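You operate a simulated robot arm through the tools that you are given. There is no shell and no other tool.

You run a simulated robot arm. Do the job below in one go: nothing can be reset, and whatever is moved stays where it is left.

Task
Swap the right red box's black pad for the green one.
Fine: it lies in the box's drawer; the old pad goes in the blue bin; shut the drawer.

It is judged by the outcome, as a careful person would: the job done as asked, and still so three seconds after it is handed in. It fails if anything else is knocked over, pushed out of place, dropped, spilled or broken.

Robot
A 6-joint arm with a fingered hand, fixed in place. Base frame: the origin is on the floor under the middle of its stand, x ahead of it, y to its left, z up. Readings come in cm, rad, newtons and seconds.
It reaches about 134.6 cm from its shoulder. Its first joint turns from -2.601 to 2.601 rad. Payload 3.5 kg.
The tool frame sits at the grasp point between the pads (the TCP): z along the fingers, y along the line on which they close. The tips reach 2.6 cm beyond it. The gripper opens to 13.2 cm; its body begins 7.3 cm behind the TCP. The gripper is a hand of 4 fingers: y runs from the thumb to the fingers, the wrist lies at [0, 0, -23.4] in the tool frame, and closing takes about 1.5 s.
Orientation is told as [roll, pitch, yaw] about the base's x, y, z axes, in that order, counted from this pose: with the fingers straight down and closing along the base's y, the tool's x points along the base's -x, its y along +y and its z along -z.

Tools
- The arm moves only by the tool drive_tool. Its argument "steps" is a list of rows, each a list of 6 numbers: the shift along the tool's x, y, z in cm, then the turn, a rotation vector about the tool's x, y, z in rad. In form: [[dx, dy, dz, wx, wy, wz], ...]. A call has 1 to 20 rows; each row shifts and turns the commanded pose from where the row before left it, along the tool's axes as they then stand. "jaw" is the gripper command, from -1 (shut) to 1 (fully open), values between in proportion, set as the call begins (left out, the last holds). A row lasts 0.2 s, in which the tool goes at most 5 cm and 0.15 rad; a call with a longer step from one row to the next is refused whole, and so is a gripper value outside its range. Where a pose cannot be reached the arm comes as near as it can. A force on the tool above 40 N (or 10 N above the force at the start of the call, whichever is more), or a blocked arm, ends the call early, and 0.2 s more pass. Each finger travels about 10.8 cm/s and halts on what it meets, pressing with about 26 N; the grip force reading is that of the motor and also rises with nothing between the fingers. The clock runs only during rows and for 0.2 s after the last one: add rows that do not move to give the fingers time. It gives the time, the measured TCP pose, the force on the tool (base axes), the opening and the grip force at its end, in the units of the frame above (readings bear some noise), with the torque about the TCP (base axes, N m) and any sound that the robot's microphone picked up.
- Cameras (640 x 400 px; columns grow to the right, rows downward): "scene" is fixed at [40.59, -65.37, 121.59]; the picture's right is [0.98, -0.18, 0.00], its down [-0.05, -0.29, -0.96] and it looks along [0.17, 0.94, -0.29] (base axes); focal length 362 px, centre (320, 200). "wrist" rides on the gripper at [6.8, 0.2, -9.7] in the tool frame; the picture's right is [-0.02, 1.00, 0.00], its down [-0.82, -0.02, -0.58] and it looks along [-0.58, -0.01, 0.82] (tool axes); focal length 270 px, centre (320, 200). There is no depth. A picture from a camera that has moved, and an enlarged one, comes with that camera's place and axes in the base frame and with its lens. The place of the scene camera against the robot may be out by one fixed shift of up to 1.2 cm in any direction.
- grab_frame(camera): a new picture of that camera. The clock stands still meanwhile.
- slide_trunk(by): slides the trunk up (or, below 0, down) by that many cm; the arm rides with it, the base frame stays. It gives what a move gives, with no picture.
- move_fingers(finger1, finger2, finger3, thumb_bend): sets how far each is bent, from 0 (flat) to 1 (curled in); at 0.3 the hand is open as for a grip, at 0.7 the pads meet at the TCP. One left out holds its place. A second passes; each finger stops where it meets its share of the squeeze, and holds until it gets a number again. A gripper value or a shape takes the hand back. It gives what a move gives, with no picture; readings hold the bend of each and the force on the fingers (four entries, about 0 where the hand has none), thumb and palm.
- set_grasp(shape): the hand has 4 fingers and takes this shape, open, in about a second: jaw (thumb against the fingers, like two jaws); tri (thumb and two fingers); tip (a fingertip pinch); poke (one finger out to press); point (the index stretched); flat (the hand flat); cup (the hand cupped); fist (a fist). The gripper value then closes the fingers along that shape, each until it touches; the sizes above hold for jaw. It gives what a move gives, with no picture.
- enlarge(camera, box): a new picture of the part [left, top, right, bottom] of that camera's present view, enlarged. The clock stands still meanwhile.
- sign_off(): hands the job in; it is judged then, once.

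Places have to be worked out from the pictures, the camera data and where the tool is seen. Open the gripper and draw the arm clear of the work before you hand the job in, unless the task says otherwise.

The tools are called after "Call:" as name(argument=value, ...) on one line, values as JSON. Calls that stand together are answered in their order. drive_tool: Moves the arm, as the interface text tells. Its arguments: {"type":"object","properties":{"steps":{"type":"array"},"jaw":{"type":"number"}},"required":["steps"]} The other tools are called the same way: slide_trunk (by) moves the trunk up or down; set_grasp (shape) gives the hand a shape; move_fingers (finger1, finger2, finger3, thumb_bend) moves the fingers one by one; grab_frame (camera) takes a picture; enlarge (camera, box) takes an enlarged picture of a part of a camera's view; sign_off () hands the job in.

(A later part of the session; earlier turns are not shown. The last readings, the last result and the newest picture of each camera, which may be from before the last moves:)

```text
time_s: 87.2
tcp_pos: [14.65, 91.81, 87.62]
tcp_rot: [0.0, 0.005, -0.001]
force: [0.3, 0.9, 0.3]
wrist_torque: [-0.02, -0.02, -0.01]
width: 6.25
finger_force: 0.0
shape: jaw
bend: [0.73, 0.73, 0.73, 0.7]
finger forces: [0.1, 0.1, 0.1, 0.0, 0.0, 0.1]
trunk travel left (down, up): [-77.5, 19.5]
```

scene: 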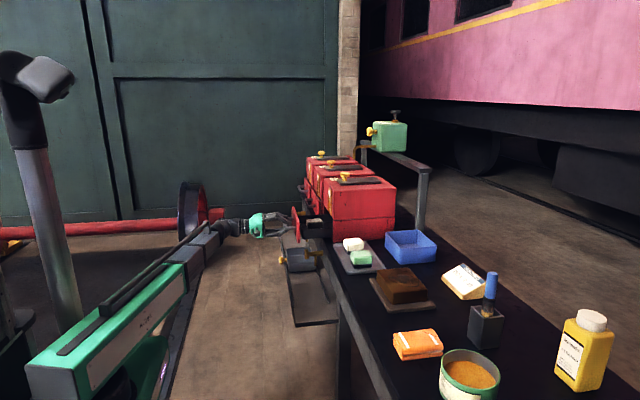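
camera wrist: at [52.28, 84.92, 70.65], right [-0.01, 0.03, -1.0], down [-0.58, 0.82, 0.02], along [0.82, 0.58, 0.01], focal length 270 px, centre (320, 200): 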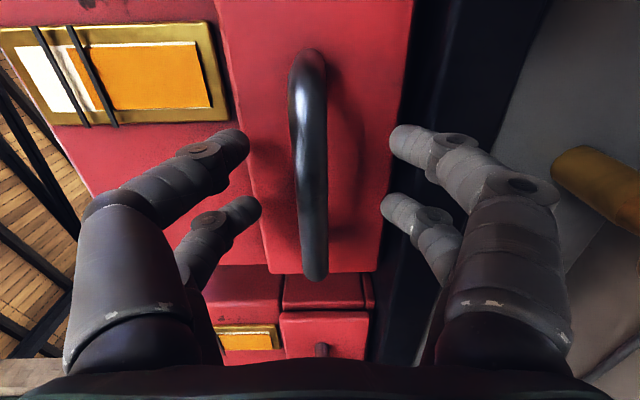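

Hand is down at (14.6, 91.8, 87.6). I raise a little and move to about (46, 52) to view tray, bin and drawer together from above.

Call:
slide_trunk(by=14)

Call:
drive_tool(steps=[[-1.4, -2, 0, 0, 0, 0], [-2.4, -3.1, 0, 0, 0, 0], [-2.6, -3.3, 0, 0, 0, 0], [-2.6, -3.3, 0, 0, 0, 0], [-2.6, -3.3, 0, 0, 0, 0], [-2.6, -3.3, 0, 0, 0, 0], [-2.6, -3.3, 0, 0, 0, 0], [-2.6, -3.3, 0, 0, 0, 0], [-2.6, -3.3, 0, 0, 0, 0], [-2.6, -3.3, 0, 0, 0, 0], [-2.6, -3.3, 0, 0, 0, 0], [-2.4, -3.1, 0, 0, 0, 0], [-1.4, -1.9, 0, 0, 0, 0]], jaw=1)

Call:
grab_frame(camera="wrist")

Call:
enlarge(camera="wrist", box=[180, 60, 470, 280])

```text
time_s: 88.8
tcp_pos: [14.8, 91.63, 101.68]
tcp_rot: [0.001, 0.005, 0.001]
force: [0.4, 0.1, -0.2]
wrist_torque: [-0.03, -0.01, 0.03]
width: 6.19
finger_force: 0.0
shape: jaw
bend: [0.73, 0.73, 0.73, 0.7]
finger forces: [0.0, 0.0, 0.0, 0.0, 0.0, 0.1]
trunk travel left (down, up): [-91.5, 5.5]
```

```text
time_s: 91.6
tcp_pos: [45.8, 51.79, 101.64]
tcp_rot: [0.001, 0.005, 0.0]
force: [-0.2, 0.0, 0.4]
wrist_torque: [-0.03, 0.04, 0.01]
width: 13.2
finger_force: 0.0
shape: jaw
bend: [0.3, 0.3, 0.3, 0.3]
finger forces: [0.1, 0.0, 0.1, 0.1, 0.0, 0.0]
out of reach, approached as far as the arm can: row 6
trunk travel left (down, up): [-91.5, 5.5]
```

```text
taken
camera wrist: at [39.15, 51.92, 111.26], right [0.02, 1.0, 0.0], down [0.82, -0.02, 0.57], along [0.57, -0.01, -0.82], focal length 270 px, centre (320, 200)
```

wrist: 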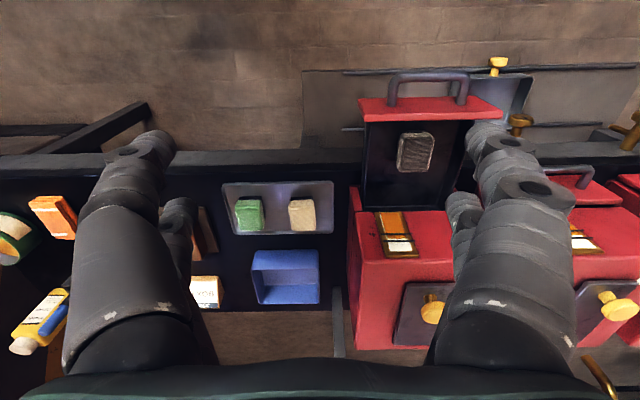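

```text
1.82 times, centred on (325, 170) of wrist
camera zoom: at [39.15, 51.92, 111.26], right [0.02, 1.0, 0.0], down [0.82, -0.02, 0.57], along [0.57, -0.01, -0.82], focal length 491 px, centre (311, 254)
```

zoom: 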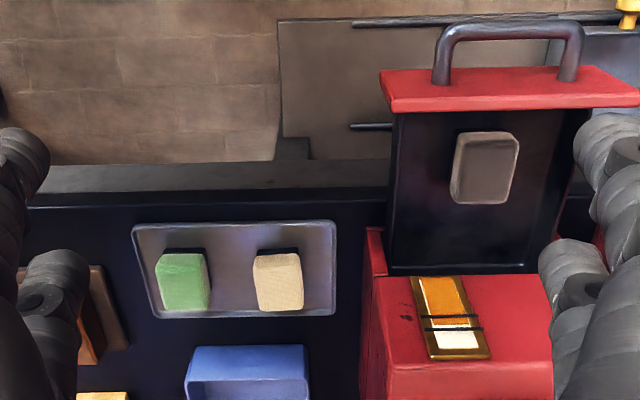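

From this view: green pad ≈ (72.4, 37.4), beige ≈ (72.4, 47.8), bin x 85–97, y 36.5–51, and the black pad in R 65's drawer ≈ (58.4, 67.2), top z≈71.3. I move over the black pad and set the jaws to about 7.5 cm.

Call:
drive_tool(steps=[[-1.5, 2, 0, 0, 0, 0], [-2.6, 3.2, 0, 0, 0, 0], [-2.6, 3.2, 0, 0, 0, 0], [-2.6, 3.2, 0, 0, 0, 0], [-2.2, 2.6, 0, 0, 0, 0], [-1.1, 1.2, 0, 0, 0, 0]], jaw=0.14)

Call:
slide_trunk(by=-20)

Call:
grab_frame(camera="wrist")

Call:
enlarge(camera="scene", box=[260, 140, 400, 250])

```text
time_s: 93.0
tcp_pos: [58.29, 67.02, 101.64]
tcp_rot: [-0.002, 0.005, 0.002]
force: [0.6, 0.2, -0.3]
wrist_torque: [-0.01, -0.03, -0.04]
width: 7.6
finger_force: 0.0
shape: jaw
bend: [0.72, 0.72, 0.72, 0.7]
finger forces: [0.0, 0.0, 0.1, 0.0, 0.1, 0.1]
trunk travel left (down, up): [-91.5, 5.5]
```

```text
time_s: 95.2
tcp_pos: [58.29, 66.94, 81.7]
tcp_rot: [0.001, 0.005, -0.001]
force: [-0.1, 0.0, 0.2]
wrist_torque: [0.01, 0.0, -0.04]
width: 7.58
finger_force: 0.1
shape: jaw
bend: [0.72, 0.72, 0.72, 0.7]
finger forces: [0.0, 0.0, 0.0, 0.1, 0.1, 0.0]
trunk travel left (down, up): [-71.5, 25.5]
```

```text
taken
camera wrist: at [51.63, 67.16, 91.26], right [0.03, 1.0, 0.0], down [0.82, -0.02, 0.57], along [0.57, -0.01, -0.82], focal length 270 px, centre (320, 200)
```

wrist: 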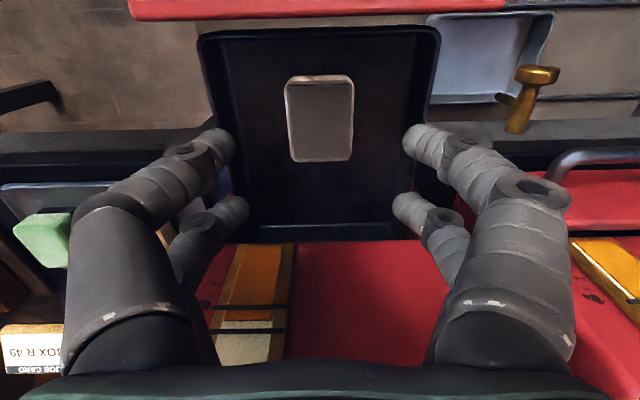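

```text
3.64 times, centred on (330, 195) of scene
camera zoom: at [40.59, -65.37, 121.59], right [0.98, -0.18, 0.0], down [-0.05, -0.29, -0.96], along [0.17, 0.94, -0.29], focal length 1316 px, centre (284, 218)
```

zoom: 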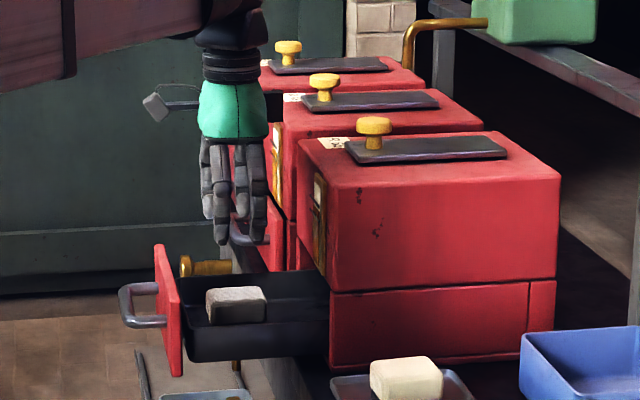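

Aligned: pad top spans x 55.6–61.5, y 64.8–69.5, fingers on both sides. I trim 0.3 cm and lower 7 cm to just above the pad.

Call:
drive_tool(steps=[[-0.3, 0.15, 0, 0, 0, 0]])

Call:
slide_trunk(by=-7)

Call:
grab_frame(camera="wrist")

Call:
enlarge(camera="scene", box=[280, 170, 360, 240])

```text
time_s: 95.6
tcp_pos: [58.61, 67.18, 81.75]
tcp_rot: [-0.001, 0.004, -0.001]
force: [1.0, 0.1, 0.7]
wrist_torque: [0.0, 0.01, -0.02]
width: 7.55
finger_force: 0.2
shape: jaw
bend: [0.72, 0.72, 0.72, 0.7]
finger forces: [0.0, 0.0, 0.0, 0.1, 0.1, 0.1]
trunk travel left (down, up): [-71.5, 25.5]
```

```text
time_s: 96.7
tcp_pos: [58.63, 67.08, 74.72]
tcp_rot: [0.001, 0.005, 0.001]
force: [-0.7, -0.8, -0.2]
wrist_torque: [-0.02, 0.03, 0.0]
width: 7.6
finger_force: 0.1
shape: jaw
bend: [0.72, 0.72, 0.72, 0.7]
finger forces: [0.0, 0.0, 0.1, 0.0, 0.0, 0.0]
trunk travel left (down, up): [-64.5, 32.5]
```

```text
taken
camera wrist: at [51.92, 67.3, 84.26], right [0.03, 1.0, 0.0], down [0.82, -0.02, 0.57], along [0.57, -0.01, -0.82], focal length 270 px, centre (320, 200)
```

wrist: 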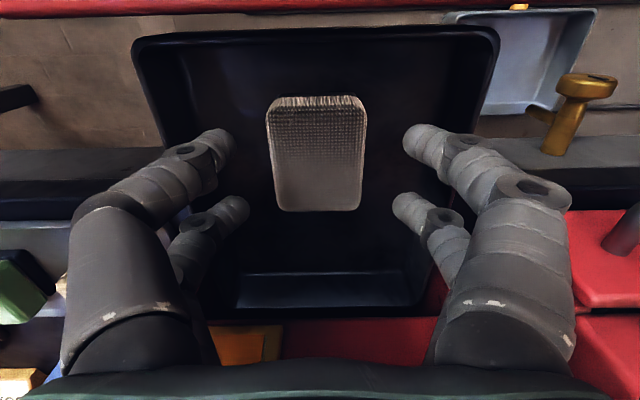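

```text
5.71 times, centred on (320, 205) of scene
camera zoom: at [40.59, -65.37, 121.59], right [0.98, -0.18, 0.0], down [-0.05, -0.29, -0.96], along [0.17, 0.94, -0.29], focal length 2068 px, centre (320, 171)
```

zoom: 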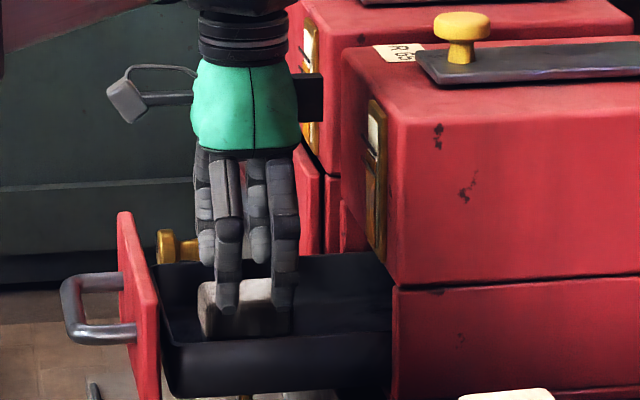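

The tips are just above the pad, but the finger joints bulge, so I narrow the opening to ~6.2 cm to fit inside the drawer walls and check centring.

Call:
drive_tool(steps=[[0, 0, 0, 0, 0, 0], [0, 0, 0, 0, 0, 0]], jaw=-0.07)

Call:
enlarge(camera="wrist", box=[160, 60, 480, 280])

```text
time_s: 97.3
tcp_pos: [58.58, 67.13, 74.69]
tcp_rot: [-0.001, 0.006, 0.0]
force: [-0.1, 0.1, -0.3]
wrist_torque: [0.0, 0.06, -0.01]
width: 6.19
finger_force: 0.0
shape: jaw
bend: [0.73, 0.73, 0.73, 0.7]
finger forces: [0.0, 0.1, 0.0, 0.1, 0.1, 0.0]
trunk travel left (down, up): [-64.5, 32.5]
```

```text
1.82 times, centred on (320, 170) of wrist
camera zoom: at [51.92, 67.3, 84.26], right [0.03, 1.0, 0.0], down [0.82, -0.02, 0.57], along [0.57, -0.01, -0.82], focal length 491 px, centre (320, 254)
```

zoom: 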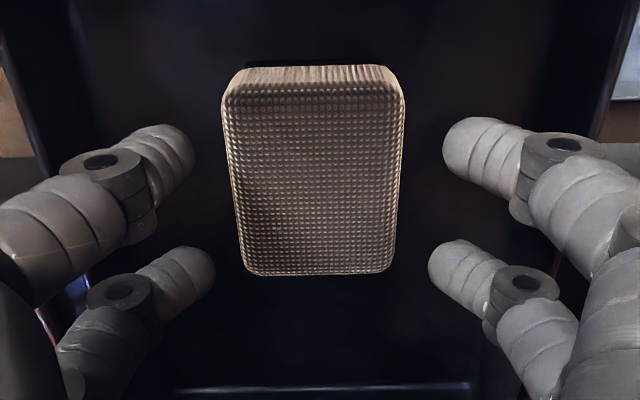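

Well centred in both directions. I lower 2.8 cm so the tips sit beside the pad, then close on it.

Call:
slide_trunk(by=-2.8)

Call:
enlarge(camera="wrist", box=[160, 60, 480, 280])

```text
time_s: 98.0
tcp_pos: [58.66, 67.1, 71.86]
tcp_rot: [0.001, 0.004, 0.001]
force: [0.1, -0.1, 0.2]
wrist_torque: [0.01, -0.03, 0.01]
width: 6.19
finger_force: 0.1
shape: jaw
bend: [0.73, 0.73, 0.73, 0.7]
finger forces: [0.0, 0.0, 0.0, 0.0, 0.0, 0.0]
trunk travel left (down, up): [-61.7, 35.3]
```

```text
1.82 times, centred on (320, 170) of wrist
camera zoom: at [51.91, 67.3, 81.45], right [0.03, 1.0, 0.0], down [0.82, -0.02, 0.57], along [0.57, -0.01, -0.82], focal length 491 px, centre (320, 254)
```

zoom: 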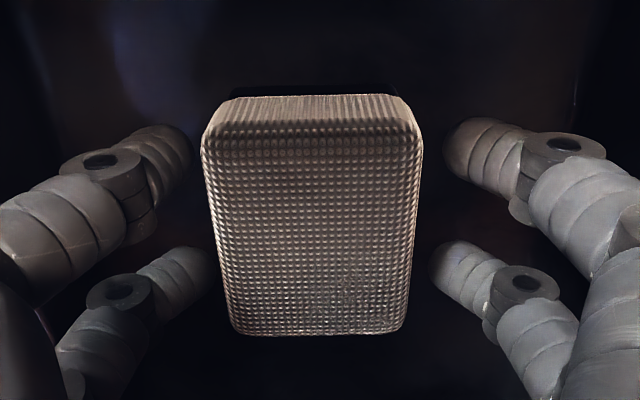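

Clear on both sides. I go 0.6 cm lower for a firmer hold and close the jaws on the pad.

Call:
slide_trunk(by=-0.6)

Call:
drive_tool(steps=[[0, 0, 0, 0, 0, 0], [0, 0, 0, 0, 0, 0], [0, 0, 0, 0, 0, 0], [0, 0, 0, 0, 0, 0], [0, 0, 0, 0, 0, 0]], jaw=-1)

Call:
enlarge(camera="wrist", box=[160, 60, 480, 280])

```text
time_s: 98.5
tcp_pos: [58.59, 67.21, 71.39]
tcp_rot: [0.0, 0.005, 0.0]
force: [-0.3, -0.7, 0.0]
wrist_torque: [0.01, 0.02, 0.02]
width: 6.17
finger_force: 0.1
shape: jaw
bend: [0.73, 0.73, 0.73, 0.7]
finger forces: [0.0, 0.0, 0.0, 0.0, 0.0, 0.0]
trunk travel left (down, up): [-61.1, 35.9]
```

```text
time_s: 99.8
tcp_pos: [58.54, 67.15, 71.23]
tcp_rot: [-0.001, 0.003, 0.0]
force: [-0.6, 0.1, 0.2]
wrist_torque: [-0.01, -0.01, 0.0]
width: 4.35
finger_force: 26.6
shape: jaw
bend: [0.74, 0.74, 0.74, 0.7]
finger forces: [23.6, 23.6, 23.5, 0.1, 23.8, 0.1]
trunk travel left (down, up): [-61.1, 35.9]
```

```text
1.82 times, centred on (320, 170) of wrist
camera zoom: at [51.92, 67.31, 80.84], right [0.03, 1.0, 0.0], down [0.82, -0.02, 0.57], along [0.57, -0.01, -0.82], focal length 491 px, centre (320, 254)
```

zoom: 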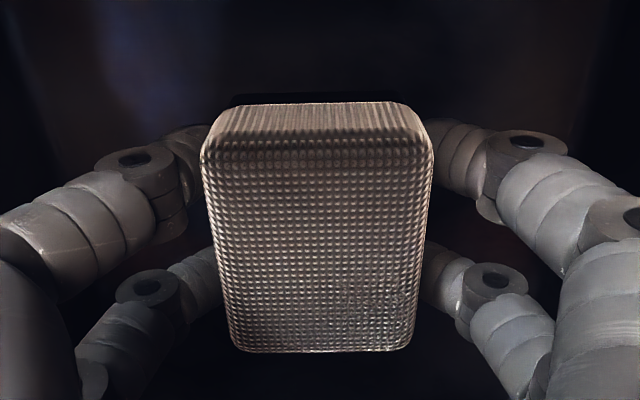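

The pad is gripped (4.35 cm, ~24 N on every finger). I lift it 5 cm and check it comes along.

Call:
slide_trunk(by=5)

Call:
enlarge(camera="scene", box=[280, 170, 360, 240])

Call:
grab_frame(camera="wrist")

```text
time_s: 100.7
tcp_pos: [58.51, 67.06, 76.22]
tcp_rot: [0.001, 0.004, 0.0]
force: [0.3, 0.5, -1.1]
wrist_torque: [-0.02, 0.01, -0.03]
width: 4.36
finger_force: 26.0
shape: jaw
bend: [0.74, 0.74, 0.74, 0.7]
finger forces: [23.6, 23.6, 23.5, 0.1, 23.8, 0.0]
trunk travel left (down, up): [-66.1, 30.9]
```

```text
5.71 times, centred on (320, 205) of scene
camera zoom: at [40.59, -65.37, 121.59], right [0.98, -0.18, 0.0], down [-0.05, -0.29, -0.96], along [0.17, 0.94, -0.29], focal length 2068 px, centre (320, 171)
```

zoom: 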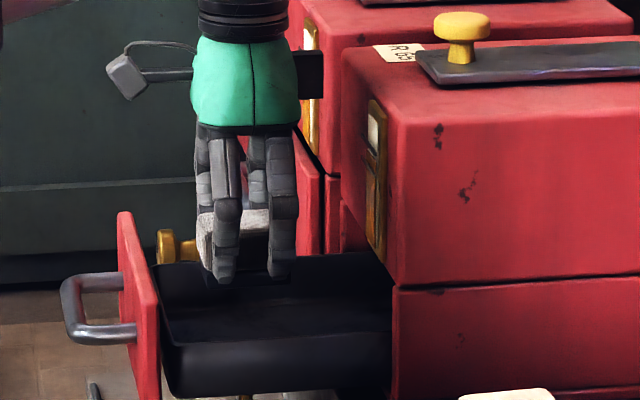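

```text
taken
camera wrist: at [51.93, 67.31, 85.84], right [0.03, 1.0, 0.0], down [0.82, -0.02, 0.57], along [0.57, -0.01, -0.82], focal length 270 px, centre (320, 200)
```

wrist: 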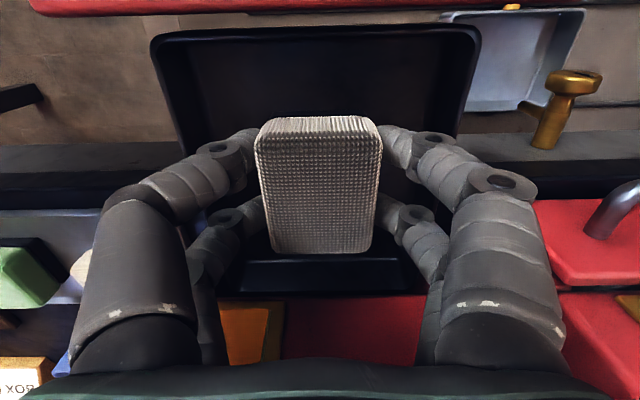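

The black pad is held firmly and the drawer stayed put. I raise 8 cm and carry it along -y, then +x, to above the blue bin's centre (≈91.3, 43.7).

Call:
slide_trunk(by=8)

Call:
drive_tool(steps=[[0, -2, 0, 0, 0, 0], [0, -3.5, 0, 0, 0, 0], [0, -4, 0, 0, 0, 0], [0, -4, 0, 0, 0, 0], [0, -4, 0, 0, 0, 0], [0, -3.5, 0, 0, 0, 0], [0, -2.3, 0, 0, 0, 0]])

Call:
drive_tool(steps=[[-2, 0, 0, 0, 0, 0], [-3, 0, 0, 0, 0, 0], [-4, 0, 0, 0, 0, 0], [-4, 0, 0, 0, 0, 0], [-4, 0, 0, 0, 0, 0], [-4, 0, 0, 0, 0, 0], [-4, 0, 0, 0, 0, 0], [-3, 0, 0, 0, 0, 0], [-1.5, 0, 0, 0, 0, 0]])

Call:
grab_frame(camera="wrist")

Call:
grab_frame(camera="scene")

```text
time_s: 101.8
tcp_pos: [58.62, 67.11, 84.3]
tcp_rot: [0.0, 0.006, 0.0]
force: [0.0, 0.2, -1.2]
wrist_torque: [0.04, -0.02, 0.04]
width: 4.35
finger_force: 25.8
shape: jaw
bend: [0.74, 0.74, 0.74, 0.7]
finger forces: [23.6, 23.6, 23.6, 0.1, 23.8, 0.0]
trunk travel left (down, up): [-74.1, 22.9]
```

```text
time_s: 103.4
tcp_pos: [58.47, 43.63, 84.37]
tcp_rot: [0.0, 0.005, 0.001]
force: [-0.1, -0.1, -1.9]
wrist_torque: [0.02, -0.02, 0.01]
width: 4.33
finger_force: 26.5
shape: jaw
bend: [0.74, 0.74, 0.74, 0.7]
finger forces: [23.7, 23.6, 23.6, 0.0, 23.8, 0.0]
trunk travel left (down, up): [-74.1, 22.9]
```

```text
time_s: 105.4
tcp_pos: [88.33, 43.74, 84.21]
tcp_rot: [-0.001, 0.006, 0.0]
force: [-0.7, 0.4, -2.1]
wrist_torque: [0.02, -0.03, 0.04]
width: 4.3
finger_force: 26.6
shape: jaw
bend: [0.74, 0.74, 0.74, 0.7]
finger forces: [23.6, 23.7, 23.5, 0.1, 23.8, 0.0]
out of reach, approached as far as the arm can: row 6
trunk travel left (down, up): [-74.1, 22.9]
```

```text
taken
camera wrist: at [81.62, 43.94, 93.84], right [0.03, 1.0, 0.0], down [0.82, -0.02, 0.57], along [0.57, -0.01, -0.82], focal length 270 px, centre (320, 200)
```

wrist: 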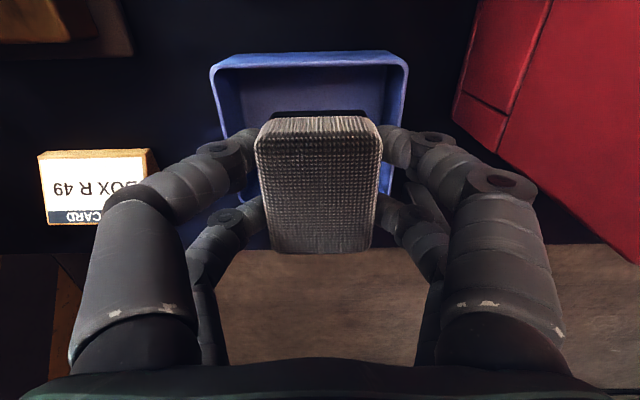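

```text
taken
```

scene: 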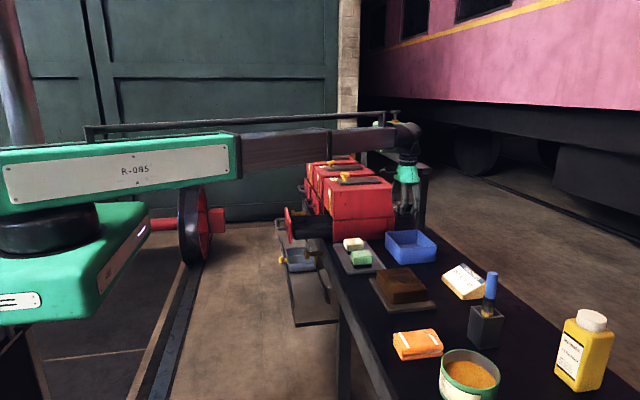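

The bin's near rim is at x≈84.7, y 35.9–50.3, so its centre is about (90.7, 43.1). I check the clearance to the rack leg behind it before going further.

Call:
enlarge(camera="scene", box=[360, 110, 460, 270])

Call:
enlarge(camera="wrist", box=[180, 30, 480, 290])

```text
2.50 times, centred on (410, 190) of scene
camera zoom: at [40.59, -65.37, 121.59], right [0.98, -0.18, 0.0], down [-0.05, -0.29, -0.96], along [0.17, 0.94, -0.29], focal length 905 px, centre (95, 225)
```

zoom: 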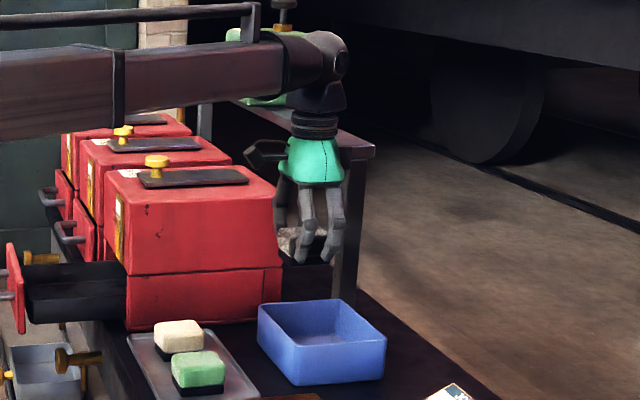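

```text
1.54 times, centred on (330, 160) of wrist
camera zoom: at [81.62, 43.94, 93.84], right [0.03, 1.0, 0.0], down [0.82, -0.02, 0.57], along [0.57, -0.01, -0.82], focal length 416 px, centre (305, 262)
```

zoom: 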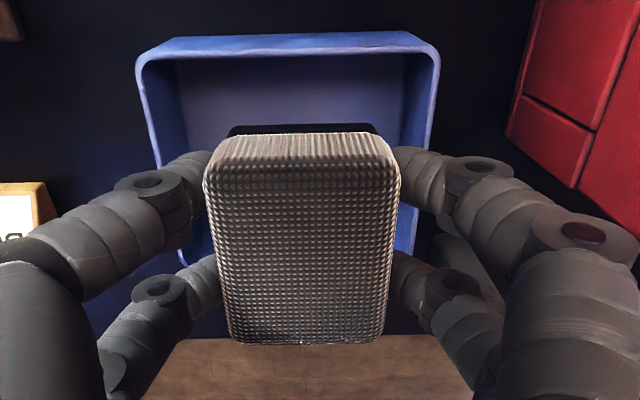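

The rack leg stands well behind (x≈105, y>52), so there is room. I centre over the bin and lower 10 cm, then check.

Call:
drive_tool(steps=[[-1.2, -0.3, 0, 0, 0, 0], [-1.2, -0.3, 0, 0, 0, 0]])

Call:
slide_trunk(by=-10)

Call:
enlarge(camera="wrist", box=[120, 0, 520, 290])

Call:
enlarge(camera="scene", box=[360, 140, 460, 270])

```text
time_s: 106.0
tcp_pos: [90.69, 43.14, 84.33]
tcp_rot: [-0.001, 0.005, 0.0]
force: [0.3, 0.2, -1.0]
wrist_torque: [-0.04, 0.01, -0.01]
width: 4.35
finger_force: 25.8
shape: jaw
bend: [0.74, 0.74, 0.74, 0.7]
finger forces: [23.6, 23.7, 23.5, 0.0, 23.8, 0.0]
trunk travel left (down, up): [-74.1, 22.9]
```

```text
time_s: 107.4
tcp_pos: [90.64, 43.12, 74.28]
tcp_rot: [0.001, 0.004, 0.0]
force: [-0.4, -1.1, -1.3]
wrist_torque: [0.01, 0.0, 0.02]
width: 4.35
finger_force: 26.7
shape: jaw
bend: [0.74, 0.74, 0.74, 0.7]
finger forces: [23.6, 23.7, 23.6, 0.0, 23.8, 0.1]
trunk travel left (down, up): [-64.1, 32.9]
```

```text
1.38 times, centred on (320, 145) of wrist
camera zoom: at [83.91, 43.39, 83.85], right [0.03, 1.0, 0.0], down [0.82, -0.02, 0.57], along [0.57, -0.01, -0.82], focal length 373 px, centre (320, 276)
```

zoom: 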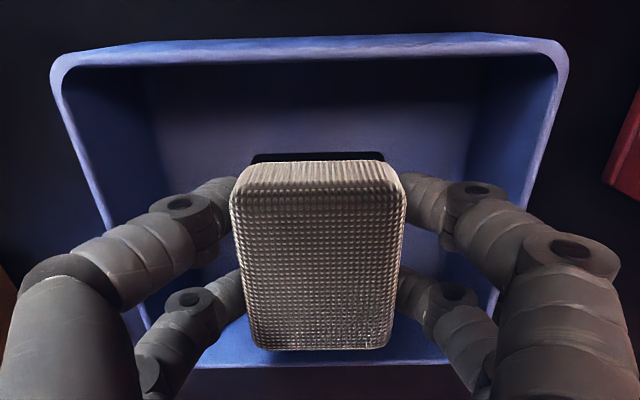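

```text
3.08 times, centred on (410, 205) of scene
camera zoom: at [40.59, -65.37, 121.59], right [0.98, -0.18, 0.0], down [-0.05, -0.29, -0.96], along [0.17, 0.94, -0.29], focal length 1113 px, centre (43, 185)
```

zoom: 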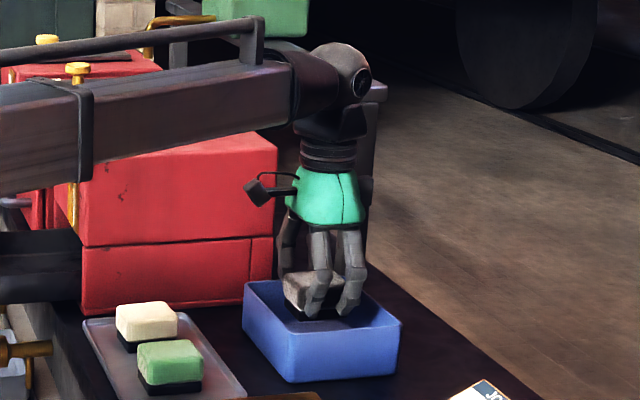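

Centred over the bin. I lower 3.2 cm more so the pad is just above the bin floor.

Call:
slide_trunk(by=-3.2)

Call:
enlarge(camera="scene", box=[360, 140, 460, 270])

```text
time_s: 108.1
tcp_pos: [90.59, 43.2, 71.17]
tcp_rot: [0.0, 0.005, -0.001]
force: [-0.2, 0.8, -0.9]
wrist_torque: [-0.02, 0.04, 0.01]
width: 4.32
finger_force: 26.7
shape: jaw
bend: [0.74, 0.74, 0.74, 0.7]
finger forces: [23.5, 23.7, 23.5, 0.0, 23.7, 0.1]
trunk travel left (down, up): [-60.9, 36.1]
```

```text
3.08 times, centred on (410, 205) of scene
camera zoom: at [40.59, -65.37, 121.59], right [0.98, -0.18, 0.0], down [-0.05, -0.29, -0.96], along [0.17, 0.94, -0.29], focal length 1113 px, centre (43, 185)
```

zoom: 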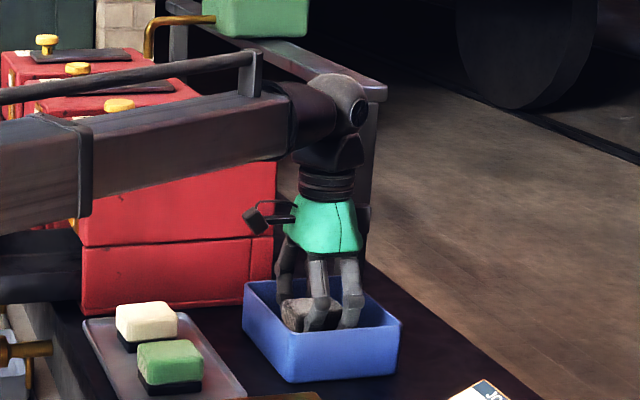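

No contact yet; 0.7 cm lower, then I release the pad with a modest opening.

Call:
slide_trunk(by=-0.7)

Call:
drive_tool(steps=[[0, 0, 0, 0, 0, 0], [0, 0, 0, 0, 0, 0], [0, 0, 0, 0, 0, 0], [0, 0, 0, 0, 0, 0]], jaw=-0.05)

Call:
slide_trunk(by=5)

Call:
grab_frame(camera="wrist")

```text
time_s: 108.7
tcp_pos: [90.63, 43.29, 70.29]
tcp_rot: [0.0, 0.004, 0.0]
force: [0.0, 0.8, -1.3]
wrist_torque: [0.01, 0.02, -0.01]
width: 4.34
finger_force: 25.7
shape: jaw
bend: [0.74, 0.74, 0.74, 0.7]
finger forces: [23.6, 23.6, 23.5, 0.0, 23.8, 0.0]
trunk travel left (down, up): [-60.2, 36.8]
```

```text
time_s: 109.7
tcp_pos: [90.67, 43.19, 70.31]
tcp_rot: [0.0, 0.006, 0.001]
force: [0.0, -0.9, 0.5]
wrist_torque: [0.0, 0.0, 0.02]
width: 6.22
finger_force: 0.1
shape: jaw
bend: [0.73, 0.73, 0.73, 0.7]
finger forces: [0.0, 0.0, 0.0, 0.0, 0.1, 0.0]
trunk travel left (down, up): [-60.2, 36.8]
```

```text
time_s: 110.6
tcp_pos: [90.74, 43.16, 75.31]
tcp_rot: [-0.001, 0.006, -0.001]
force: [-0.6, -0.3, -0.1]
wrist_torque: [-0.02, -0.03, 0.01]
width: 6.23
finger_force: 0.0
shape: jaw
bend: [0.73, 0.73, 0.73, 0.7]
finger forces: [0.0, 0.1, 0.0, 0.0, 0.1, 0.1]
trunk travel left (down, up): [-65.2, 31.8]
```

```text
taken
camera wrist: at [83.91, 43.4, 84.95], right [0.03, 1.0, 0.0], down [0.82, -0.02, 0.57], along [0.57, -0.01, -0.82], focal length 270 px, centre (320, 200)
```

wrist: 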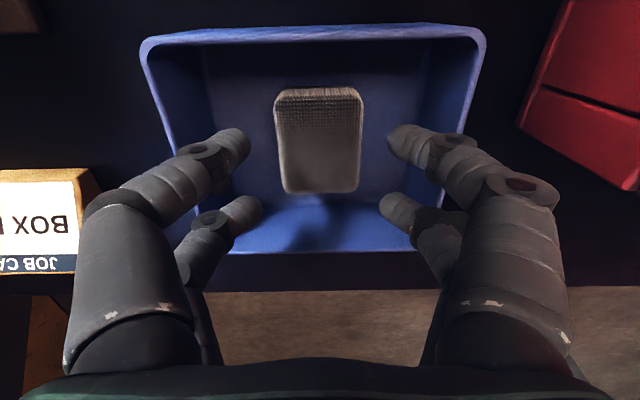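

The black pad lies flat in the bin. I rise and move back over the green pad on the tray (≈72.4, 37.4).

Call:
slide_trunk(by=10)

Call:
drive_tool(steps=[[2, -0.5, 0, 0, 0, 0], [3.5, -1.2, 0, 0, 0, 0], [4, -1.3, 0, 0, 0, 0], [4, -1.3, 0, 0, 0, 0], [3.2, -1, 0, 0, 0, 0], [1.6, -0.5, 0, 0, 0, 0]], jaw=0.14)

Call:
grab_frame(camera="wrist")

Call:
enlarge(camera="wrist", box=[200, 30, 440, 230])

```text
time_s: 112.0
tcp_pos: [90.65, 43.2, 85.22]
tcp_rot: [0.0, 0.005, 0.001]
force: [0.6, 0.6, -0.2]
wrist_torque: [0.04, -0.01, 0.0]
width: 6.23
finger_force: 0.0
shape: jaw
bend: [0.73, 0.73, 0.73, 0.7]
finger forces: [0.0, 0.0, 0.0, 0.0, 0.0, 0.0]
trunk travel left (down, up): [-75.2, 21.8]
```

```text
time_s: 113.3
tcp_pos: [72.38, 37.51, 85.33]
tcp_rot: [0.0, 0.005, 0.001]
force: [-0.4, -0.1, 0.2]
wrist_torque: [-0.01, 0.02, 0.04]
width: 7.45
finger_force: 0.1
shape: jaw
bend: [0.72, 0.72, 0.72, 0.7]
finger forces: [0.0, 0.1, 0.1, 0.0, 0.1, 0.0]
out of reach, approached as far as the arm can: row 4
trunk travel left (down, up): [-75.2, 21.8]
```

```text
taken
camera wrist: at [65.6, 37.68, 94.96], right [0.03, 1.0, 0.0], down [0.82, -0.02, 0.57], along [0.57, -0.01, -0.82], focal length 270 px, centre (320, 200)
```

wrist: 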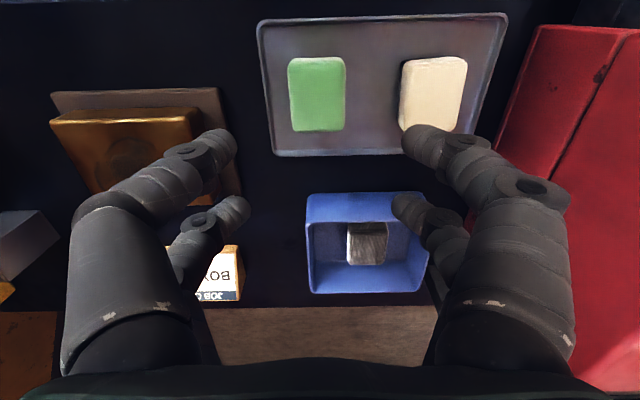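

```text
2.00 times, centred on (320, 130) of wrist
camera zoom: at [65.6, 37.68, 94.96], right [0.03, 1.0, 0.0], down [0.82, -0.02, 0.57], along [0.57, -0.01, -0.82], focal length 541 px, centre (320, 340)
```

zoom: 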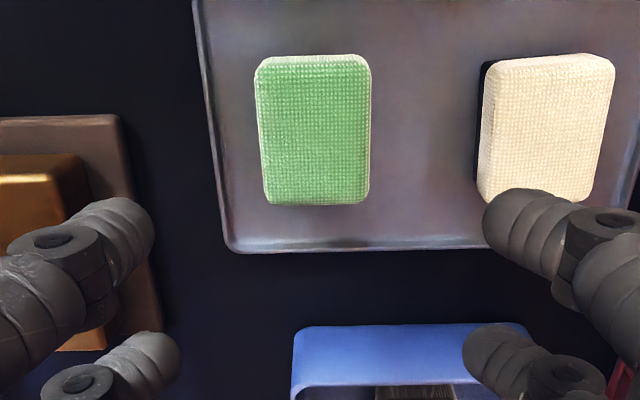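

The green pad's top spans x 69–75, y 34.9–39.8 at z≈70.1 (centre 72.0, 37.4). I trim and lower 12 cm to just above it.

Call:
drive_tool(steps=[[0.4, -0.15, 0, 0, 0, 0]])

Call:
slide_trunk(by=-11.8)

Call:
grab_frame(camera="wrist")

Call:
enlarge(camera="scene", box=[320, 180, 440, 290])

```text
time_s: 113.8
tcp_pos: [71.98, 37.35, 85.47]
tcp_rot: [-0.001, 0.005, 0.0]
force: [-0.8, -0.5, -1.4]
wrist_torque: [-0.01, 0.02, 0.03]
width: 7.45
finger_force: 0.1
shape: jaw
bend: [0.72, 0.72, 0.72, 0.7]
finger forces: [0.0, 0.1, 0.0, 0.1, 0.0, 0.1]
trunk travel left (down, up): [-75.2, 21.8]
```

```text
time_s: 115.2
tcp_pos: [71.97, 37.36, 73.63]
tcp_rot: [0.001, 0.005, 0.001]
force: [0.4, -0.3, 0.1]
wrist_torque: [-0.01, -0.02, 0.01]
width: 7.48
finger_force: 0.0
shape: jaw
bend: [0.72, 0.72, 0.72, 0.7]
finger forces: [0.0, 0.0, 0.0, 0.0, 0.0, 0.0]
trunk travel left (down, up): [-63.4, 33.6]
```

```text
taken
camera wrist: at [65.27, 37.53, 83.16], right [0.03, 1.0, 0.0], down [0.82, -0.02, 0.57], along [0.57, -0.01, -0.82], focal length 270 px, centre (320, 200)
```

wrist: 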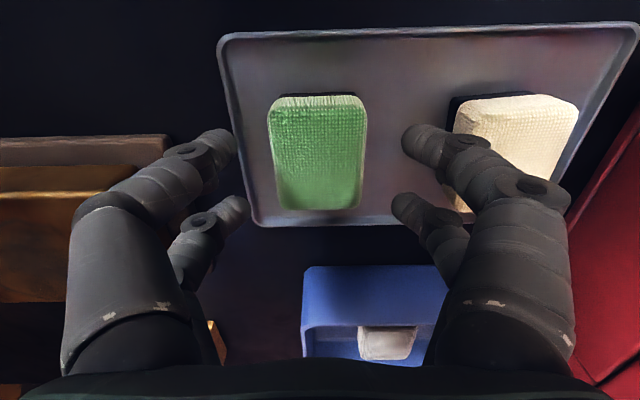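

```text
3.64 times, centred on (380, 235) of scene
camera zoom: at [40.59, -65.37, 121.59], right [0.98, -0.18, 0.0], down [-0.05, -0.29, -0.96], along [0.17, 0.94, -0.29], focal length 1316 px, centre (102, 73)
```

zoom: 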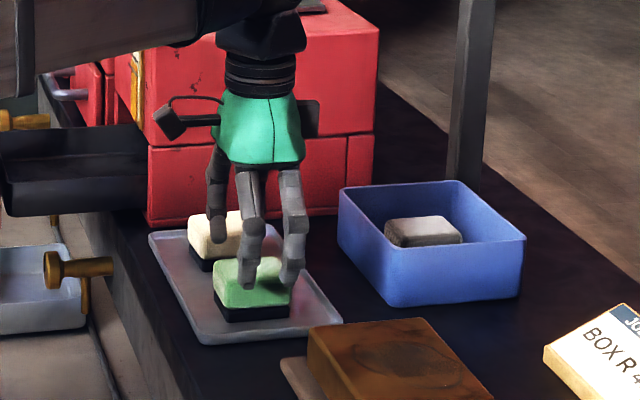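

The right fingers would come close to the beige pad (its edge is at y≈43.6), so I narrow the opening to ~6 cm and check centring before lowering.

Call:
drive_tool(steps=[[0, 0, 0, 0, 0, 0], [0, 0, 0, 0, 0, 0]], jaw=-0.1)

Call:
enlarge(camera="wrist", box=[160, 60, 480, 280])

```text
time_s: 115.8
tcp_pos: [71.95, 37.36, 73.66]
tcp_rot: [0.0, 0.004, 0.0]
force: [-0.1, 0.4, 0.1]
wrist_torque: [-0.01, -0.01, -0.01]
width: 5.98
finger_force: 0.1
shape: jaw
bend: [0.73, 0.73, 0.73, 0.7]
finger forces: [0.0, 0.0, 0.0, 0.0, 0.1, 0.0]
trunk travel left (down, up): [-63.4, 33.6]
```

```text
1.82 times, centred on (320, 170) of wrist
camera zoom: at [65.28, 37.53, 83.16], right [0.03, 1.0, 0.0], down [0.82, -0.02, 0.57], along [0.57, -0.01, -0.82], focal length 491 px, centre (320, 254)
```

zoom: 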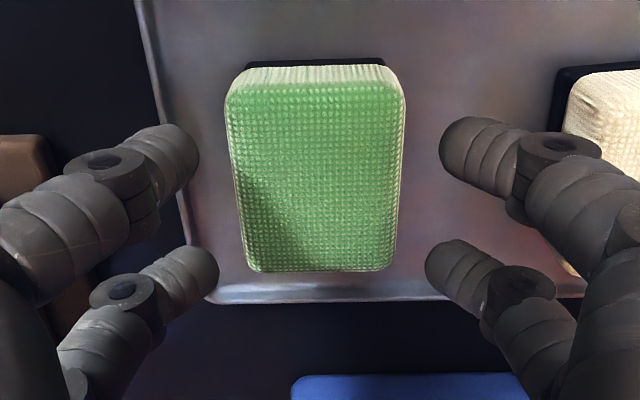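

Well centred, and the knuckles clear the beige pad. I lower 3.3 cm and grip the green pad.

Call:
slide_trunk(by=-3.3)

Call:
enlarge(camera="wrist", box=[160, 60, 480, 280])

```text
time_s: 116.6
tcp_pos: [71.9, 37.44, 70.16]
tcp_rot: [0.001, 0.006, -0.001]
force: [0.3, 0.4, -0.4]
wrist_torque: [0.04, -0.05, 0.02]
width: 6.0
finger_force: 0.0
shape: jaw
bend: [0.73, 0.73, 0.73, 0.7]
finger forces: [0.1, 0.0, 0.0, 0.0, 0.0, 0.1]
trunk travel left (down, up): [-60.1, 36.9]
```

```text
1.82 times, centred on (320, 170) of wrist
camera zoom: at [65.27, 37.53, 79.85], right [0.03, 1.0, 0.0], down [0.82, -0.02, 0.57], along [0.57, -0.01, -0.82], focal length 491 px, centre (320, 254)
```

zoom: 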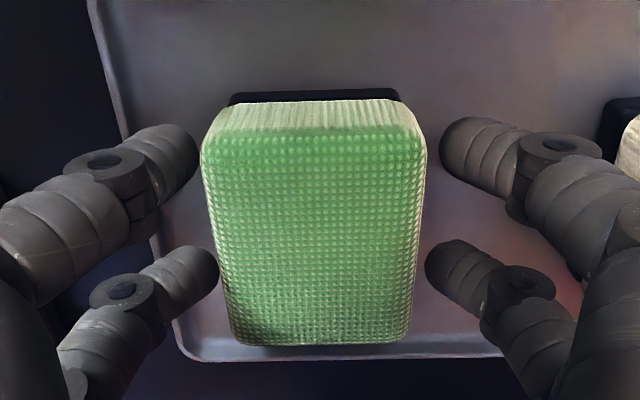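

The pad fills the gap just as the black one did. I close the jaws.

Call:
drive_tool(steps=[[0, 0, 0, 0, 0, 0], [0, 0, 0, 0, 0, 0], [0, 0, 0, 0, 0, 0], [0, 0, 0, 0, 0, 0], [0, 0, 0, 0, 0, 0]], jaw=-1)

Call:
slide_trunk(by=4)

Call:
grab_frame(camera="wrist")

Call:
enlarge(camera="scene", box=[320, 180, 440, 290])

```text
time_s: 117.8
tcp_pos: [71.98, 37.36, 70.37]
tcp_rot: [0.0, 0.005, 0.001]
force: [0.0, 0.1, 0.6]
wrist_torque: [-0.02, 0.0, 0.01]
width: 4.34
finger_force: 25.4
shape: jaw
bend: [0.74, 0.74, 0.74, 0.7]
finger forces: [23.6, 23.7, 23.5, 0.1, 23.9, 0.1]
trunk travel left (down, up): [-60.1, 36.9]
```

```text
time_s: 118.6
tcp_pos: [71.94, 37.47, 74.3]
tcp_rot: [0.001, 0.005, 0.0]
force: [0.2, -1.0, -1.0]
wrist_torque: [0.0, 0.02, -0.02]
width: 4.32
finger_force: 26.1
shape: jaw
bend: [0.74, 0.74, 0.74, 0.7]
finger forces: [23.7, 23.7, 23.5, 0.0, 23.9, 0.0]
trunk travel left (down, up): [-64.1, 32.9]
```

```text
taken
camera wrist: at [65.28, 37.54, 83.85], right [0.03, 1.0, 0.0], down [0.82, -0.02, 0.57], along [0.57, -0.01, -0.82], focal length 270 px, centre (320, 200)
```

wrist: 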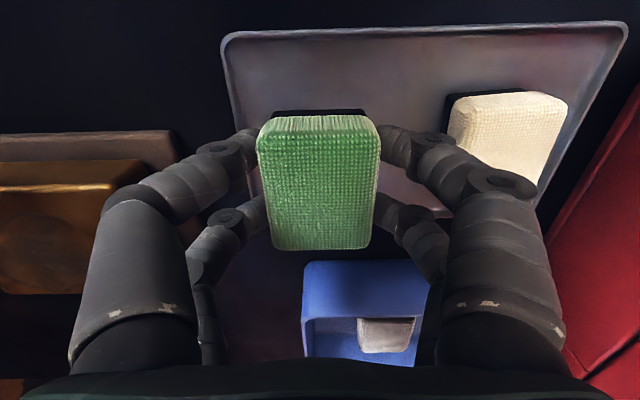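

```text
3.64 times, centred on (380, 235) of scene
camera zoom: at [40.59, -65.37, 121.59], right [0.98, -0.18, 0.0], down [-0.05, -0.29, -0.96], along [0.17, 0.94, -0.29], focal length 1316 px, centre (102, 73)
```

zoom: 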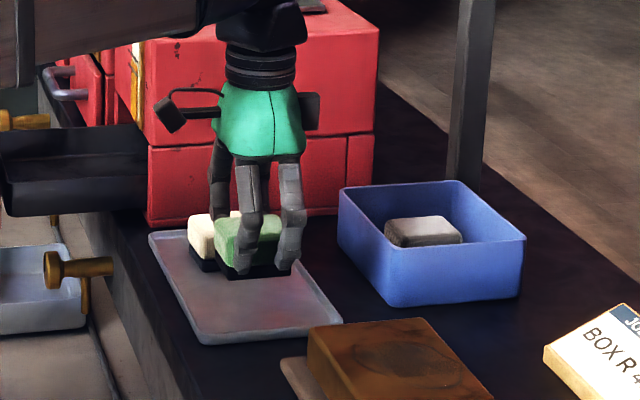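

The green pad is up with its black base, the beige one untouched. I raise 10 cm and carry it to above R 65's open drawer.

Call:
slide_trunk(by=10)

Call:
drive_tool(steps=[[2, 0, 0, 0, 0, 0], [3.5, 0, 0, 0, 0, 0], [4, 0, 0, 0, 0, 0], [2.5, 1, 0, 0, 0, 0], [1.4, 2.5, 0, 0, 0, 0], [0, 4, 0, 0, 0, 0], [0, 4, 0, 0, 0, 0], [0, 4, 0, 0, 0, 0], [0, 4, 0, 0, 0, 0], [0, 4, 0, 0, 0, 0], [0, 3.7, 0, 0, 0, 0], [0, 2.5, 0, 0, 0, 0]])

Call:
grab_frame(camera="wrist")

Call:
enlarge(camera="scene", box=[270, 140, 380, 250])

```text
time_s: 120.0
tcp_pos: [71.98, 37.3, 84.36]
tcp_rot: [-0.002, 0.007, 0.0]
force: [-0.4, 0.4, -1.4]
wrist_torque: [-0.03, -0.03, 0.02]
width: 4.34
finger_force: 26.3
shape: jaw
bend: [0.74, 0.74, 0.74, 0.7]
finger forces: [23.5, 23.8, 23.5, 0.0, 23.8, 0.0]
trunk travel left (down, up): [-74.1, 22.9]
```

```text
time_s: 122.6
tcp_pos: [58.47, 67.1, 84.25]
tcp_rot: [-0.001, 0.004, 0.001]
force: [0.2, 0.2, -1.1]
wrist_torque: [-0.01, 0.0, -0.02]
width: 4.32
finger_force: 25.5
shape: jaw
bend: [0.74, 0.74, 0.74, 0.7]
finger forces: [23.6, 23.8, 23.5, 0.0, 23.9, 0.0]
trunk travel left (down, up): [-74.1, 22.9]
```

```text
taken
camera wrist: at [51.86, 67.34, 93.84], right [0.03, 1.0, 0.0], down [0.82, -0.02, 0.57], along [0.57, -0.01, -0.82], focal length 270 px, centre (320, 200)
```

wrist: 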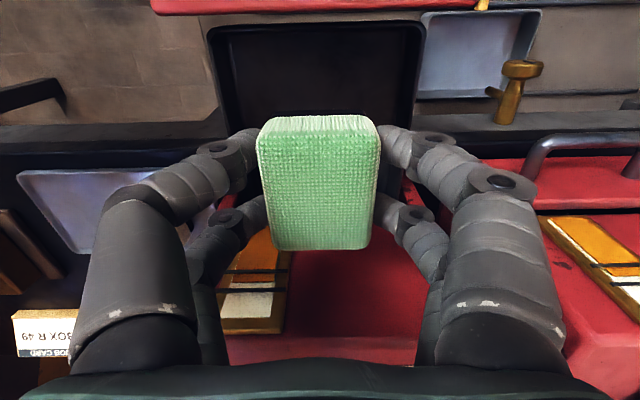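

```text
3.64 times, centred on (325, 195) of scene
camera zoom: at [40.59, -65.37, 121.59], right [0.98, -0.18, 0.0], down [-0.05, -0.29, -0.96], along [0.17, 0.94, -0.29], focal length 1316 px, centre (302, 218)
```

zoom: 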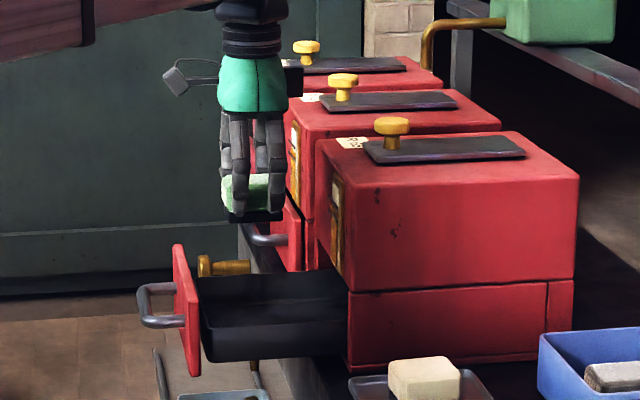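

I'm over the same spot where the black pad was taken (58.5, 67.1). I lower 10 cm into the drawer and check.

Call:
slide_trunk(by=-10)

Call:
grab_frame(camera="wrist")

Call:
enlarge(camera="scene", box=[280, 170, 360, 240])

```text
time_s: 123.9
tcp_pos: [58.63, 67.09, 74.34]
tcp_rot: [0.0, 0.005, 0.001]
force: [0.8, 0.4, -1.5]
wrist_torque: [0.0, 0.0, -0.01]
width: 4.33
finger_force: 26.4
shape: jaw
bend: [0.74, 0.74, 0.74, 0.7]
finger forces: [23.7, 23.9, 23.5, 0.1, 23.9, 0.1]
trunk travel left (down, up): [-64.1, 32.9]
```

```text
taken
camera wrist: at [51.85, 67.29, 83.85], right [0.03, 1.0, 0.0], down [0.82, -0.02, 0.57], along [0.57, -0.01, -0.82], focal length 270 px, centre (320, 200)
```

wrist: 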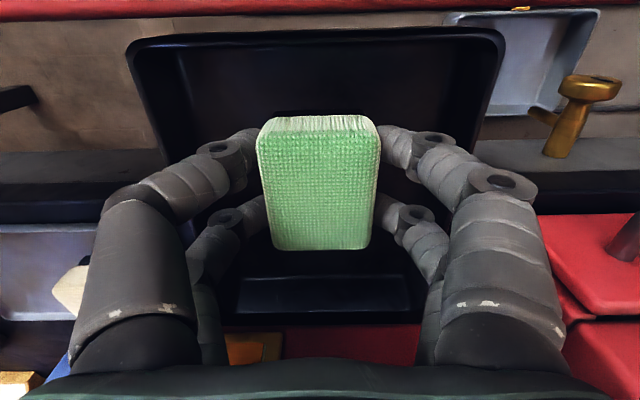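

```text
5.71 times, centred on (320, 205) of scene
camera zoom: at [40.59, -65.37, 121.59], right [0.98, -0.18, 0.0], down [-0.05, -0.29, -0.96], along [0.17, 0.94, -0.29], focal length 2068 px, centre (320, 171)
```

zoom: 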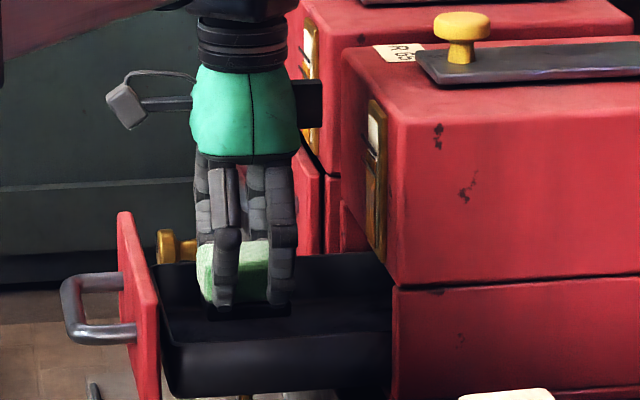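

Position fits. I lower 2.6 cm, then feel for the floor in small steps.

Call:
slide_trunk(by=-2.6)

Call:
slide_trunk(by=-0.4)

```text
time_s: 124.6
tcp_pos: [58.5, 67.16, 71.75]
tcp_rot: [-0.001, 0.005, -0.001]
force: [0.8, 0.0, -1.8]
wrist_torque: [-0.01, -0.02, 0.01]
width: 4.33
finger_force: 26.0
shape: jaw
bend: [0.74, 0.74, 0.74, 0.7]
finger forces: [23.5, 23.8, 23.6, 0.1, 23.8, 0.0]
trunk travel left (down, up): [-61.5, 35.5]
```

```text
time_s: 125.2
tcp_pos: [58.5, 67.12, 71.33]
tcp_rot: [0.003, 0.005, 0.001]
force: [2.2, 2.0, 20.8]
wrist_torque: [0.02, 0.02, 0.04]
width: 4.34
finger_force: 26.3
shape: jaw
bend: [0.74, 0.74, 0.74, 0.7]
finger forces: [26.7, 26.3, 24.8, 0.1, 26.1, 0.0]
trunk travel left (down, up): [-61.1, 35.9]
```

The pad's base now rests on the drawer floor (20 N). I release it with a small opening and rise.

Call:
slide_trunk(by=0.15)

Call:
drive_tool(steps=[[0, 0, 0, 0, 0, 0], [0, 0, 0, 0, 0, 0], [0, 0, 0, 0, 0, 0], [0, 0, 0, 0, 0, 0]], jaw=-0.07)

Call:
slide_trunk(by=5)

Call:
grab_frame(camera="wrist")

Call:
enlarge(camera="scene", box=[280, 170, 360, 240])

```text
time_s: 125.7
tcp_pos: [58.5, 67.16, 71.56]
tcp_rot: [0.001, 0.005, -0.001]
force: [2.2, 0.5, 9.8]
wrist_torque: [0.02, 0.01, 0.02]
width: 4.34
finger_force: 25.4
shape: jaw
bend: [0.74, 0.74, 0.74, 0.7]
finger forces: [26.1, 26.0, 25.0, 0.0, 25.8, 0.0]
trunk travel left (down, up): [-61.3, 35.7]
```

```text
time_s: 126.7
tcp_pos: [58.49, 67.11, 71.33]
tcp_rot: [0.001, 0.005, -0.001]
force: [0.3, 0.0, 1.8]
wrist_torque: [-0.01, 0.01, 0.02]
width: 6.08
finger_force: 0.0
shape: jaw
bend: [0.73, 0.73, 0.73, 0.7]
finger forces: [0.1, 0.1, 0.1, 0.0, 0.1, 0.0]
trunk travel left (down, up): [-61.3, 35.7]
```

```text
time_s: 127.6
tcp_pos: [58.65, 67.18, 76.37]
tcp_rot: [0.0, 0.004, 0.002]
force: [0.2, 0.2, -0.2]
wrist_torque: [0.02, 0.03, 0.04]
width: 6.06
finger_force: 0.0
shape: jaw
bend: [0.73, 0.73, 0.73, 0.7]
finger forces: [0.0, 0.0, 0.0, 0.0, 0.0, 0.0]
trunk travel left (down, up): [-66.3, 30.7]
```

```text
taken
camera wrist: at [51.85, 67.29, 86.0], right [0.03, 1.0, 0.0], down [0.82, -0.02, 0.57], along [0.57, -0.01, -0.82], focal length 270 px, centre (320, 200)
```

wrist: 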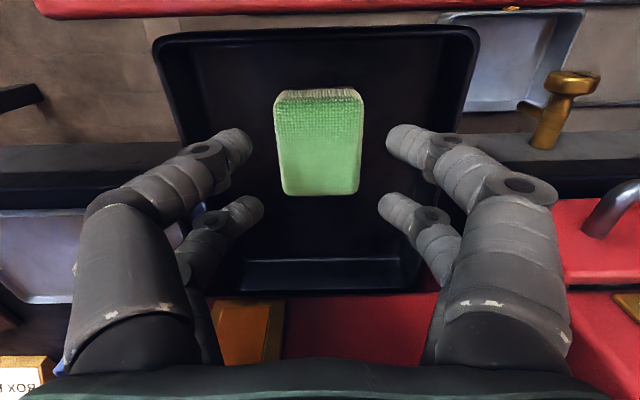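

```text
5.71 times, centred on (320, 205) of scene
camera zoom: at [40.59, -65.37, 121.59], right [0.98, -0.18, 0.0], down [-0.05, -0.29, -0.96], along [0.17, 0.94, -0.29], focal length 2068 px, centre (320, 171)
```

zoom: 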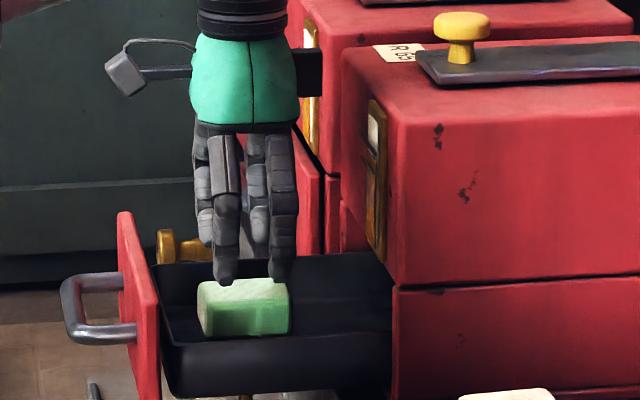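

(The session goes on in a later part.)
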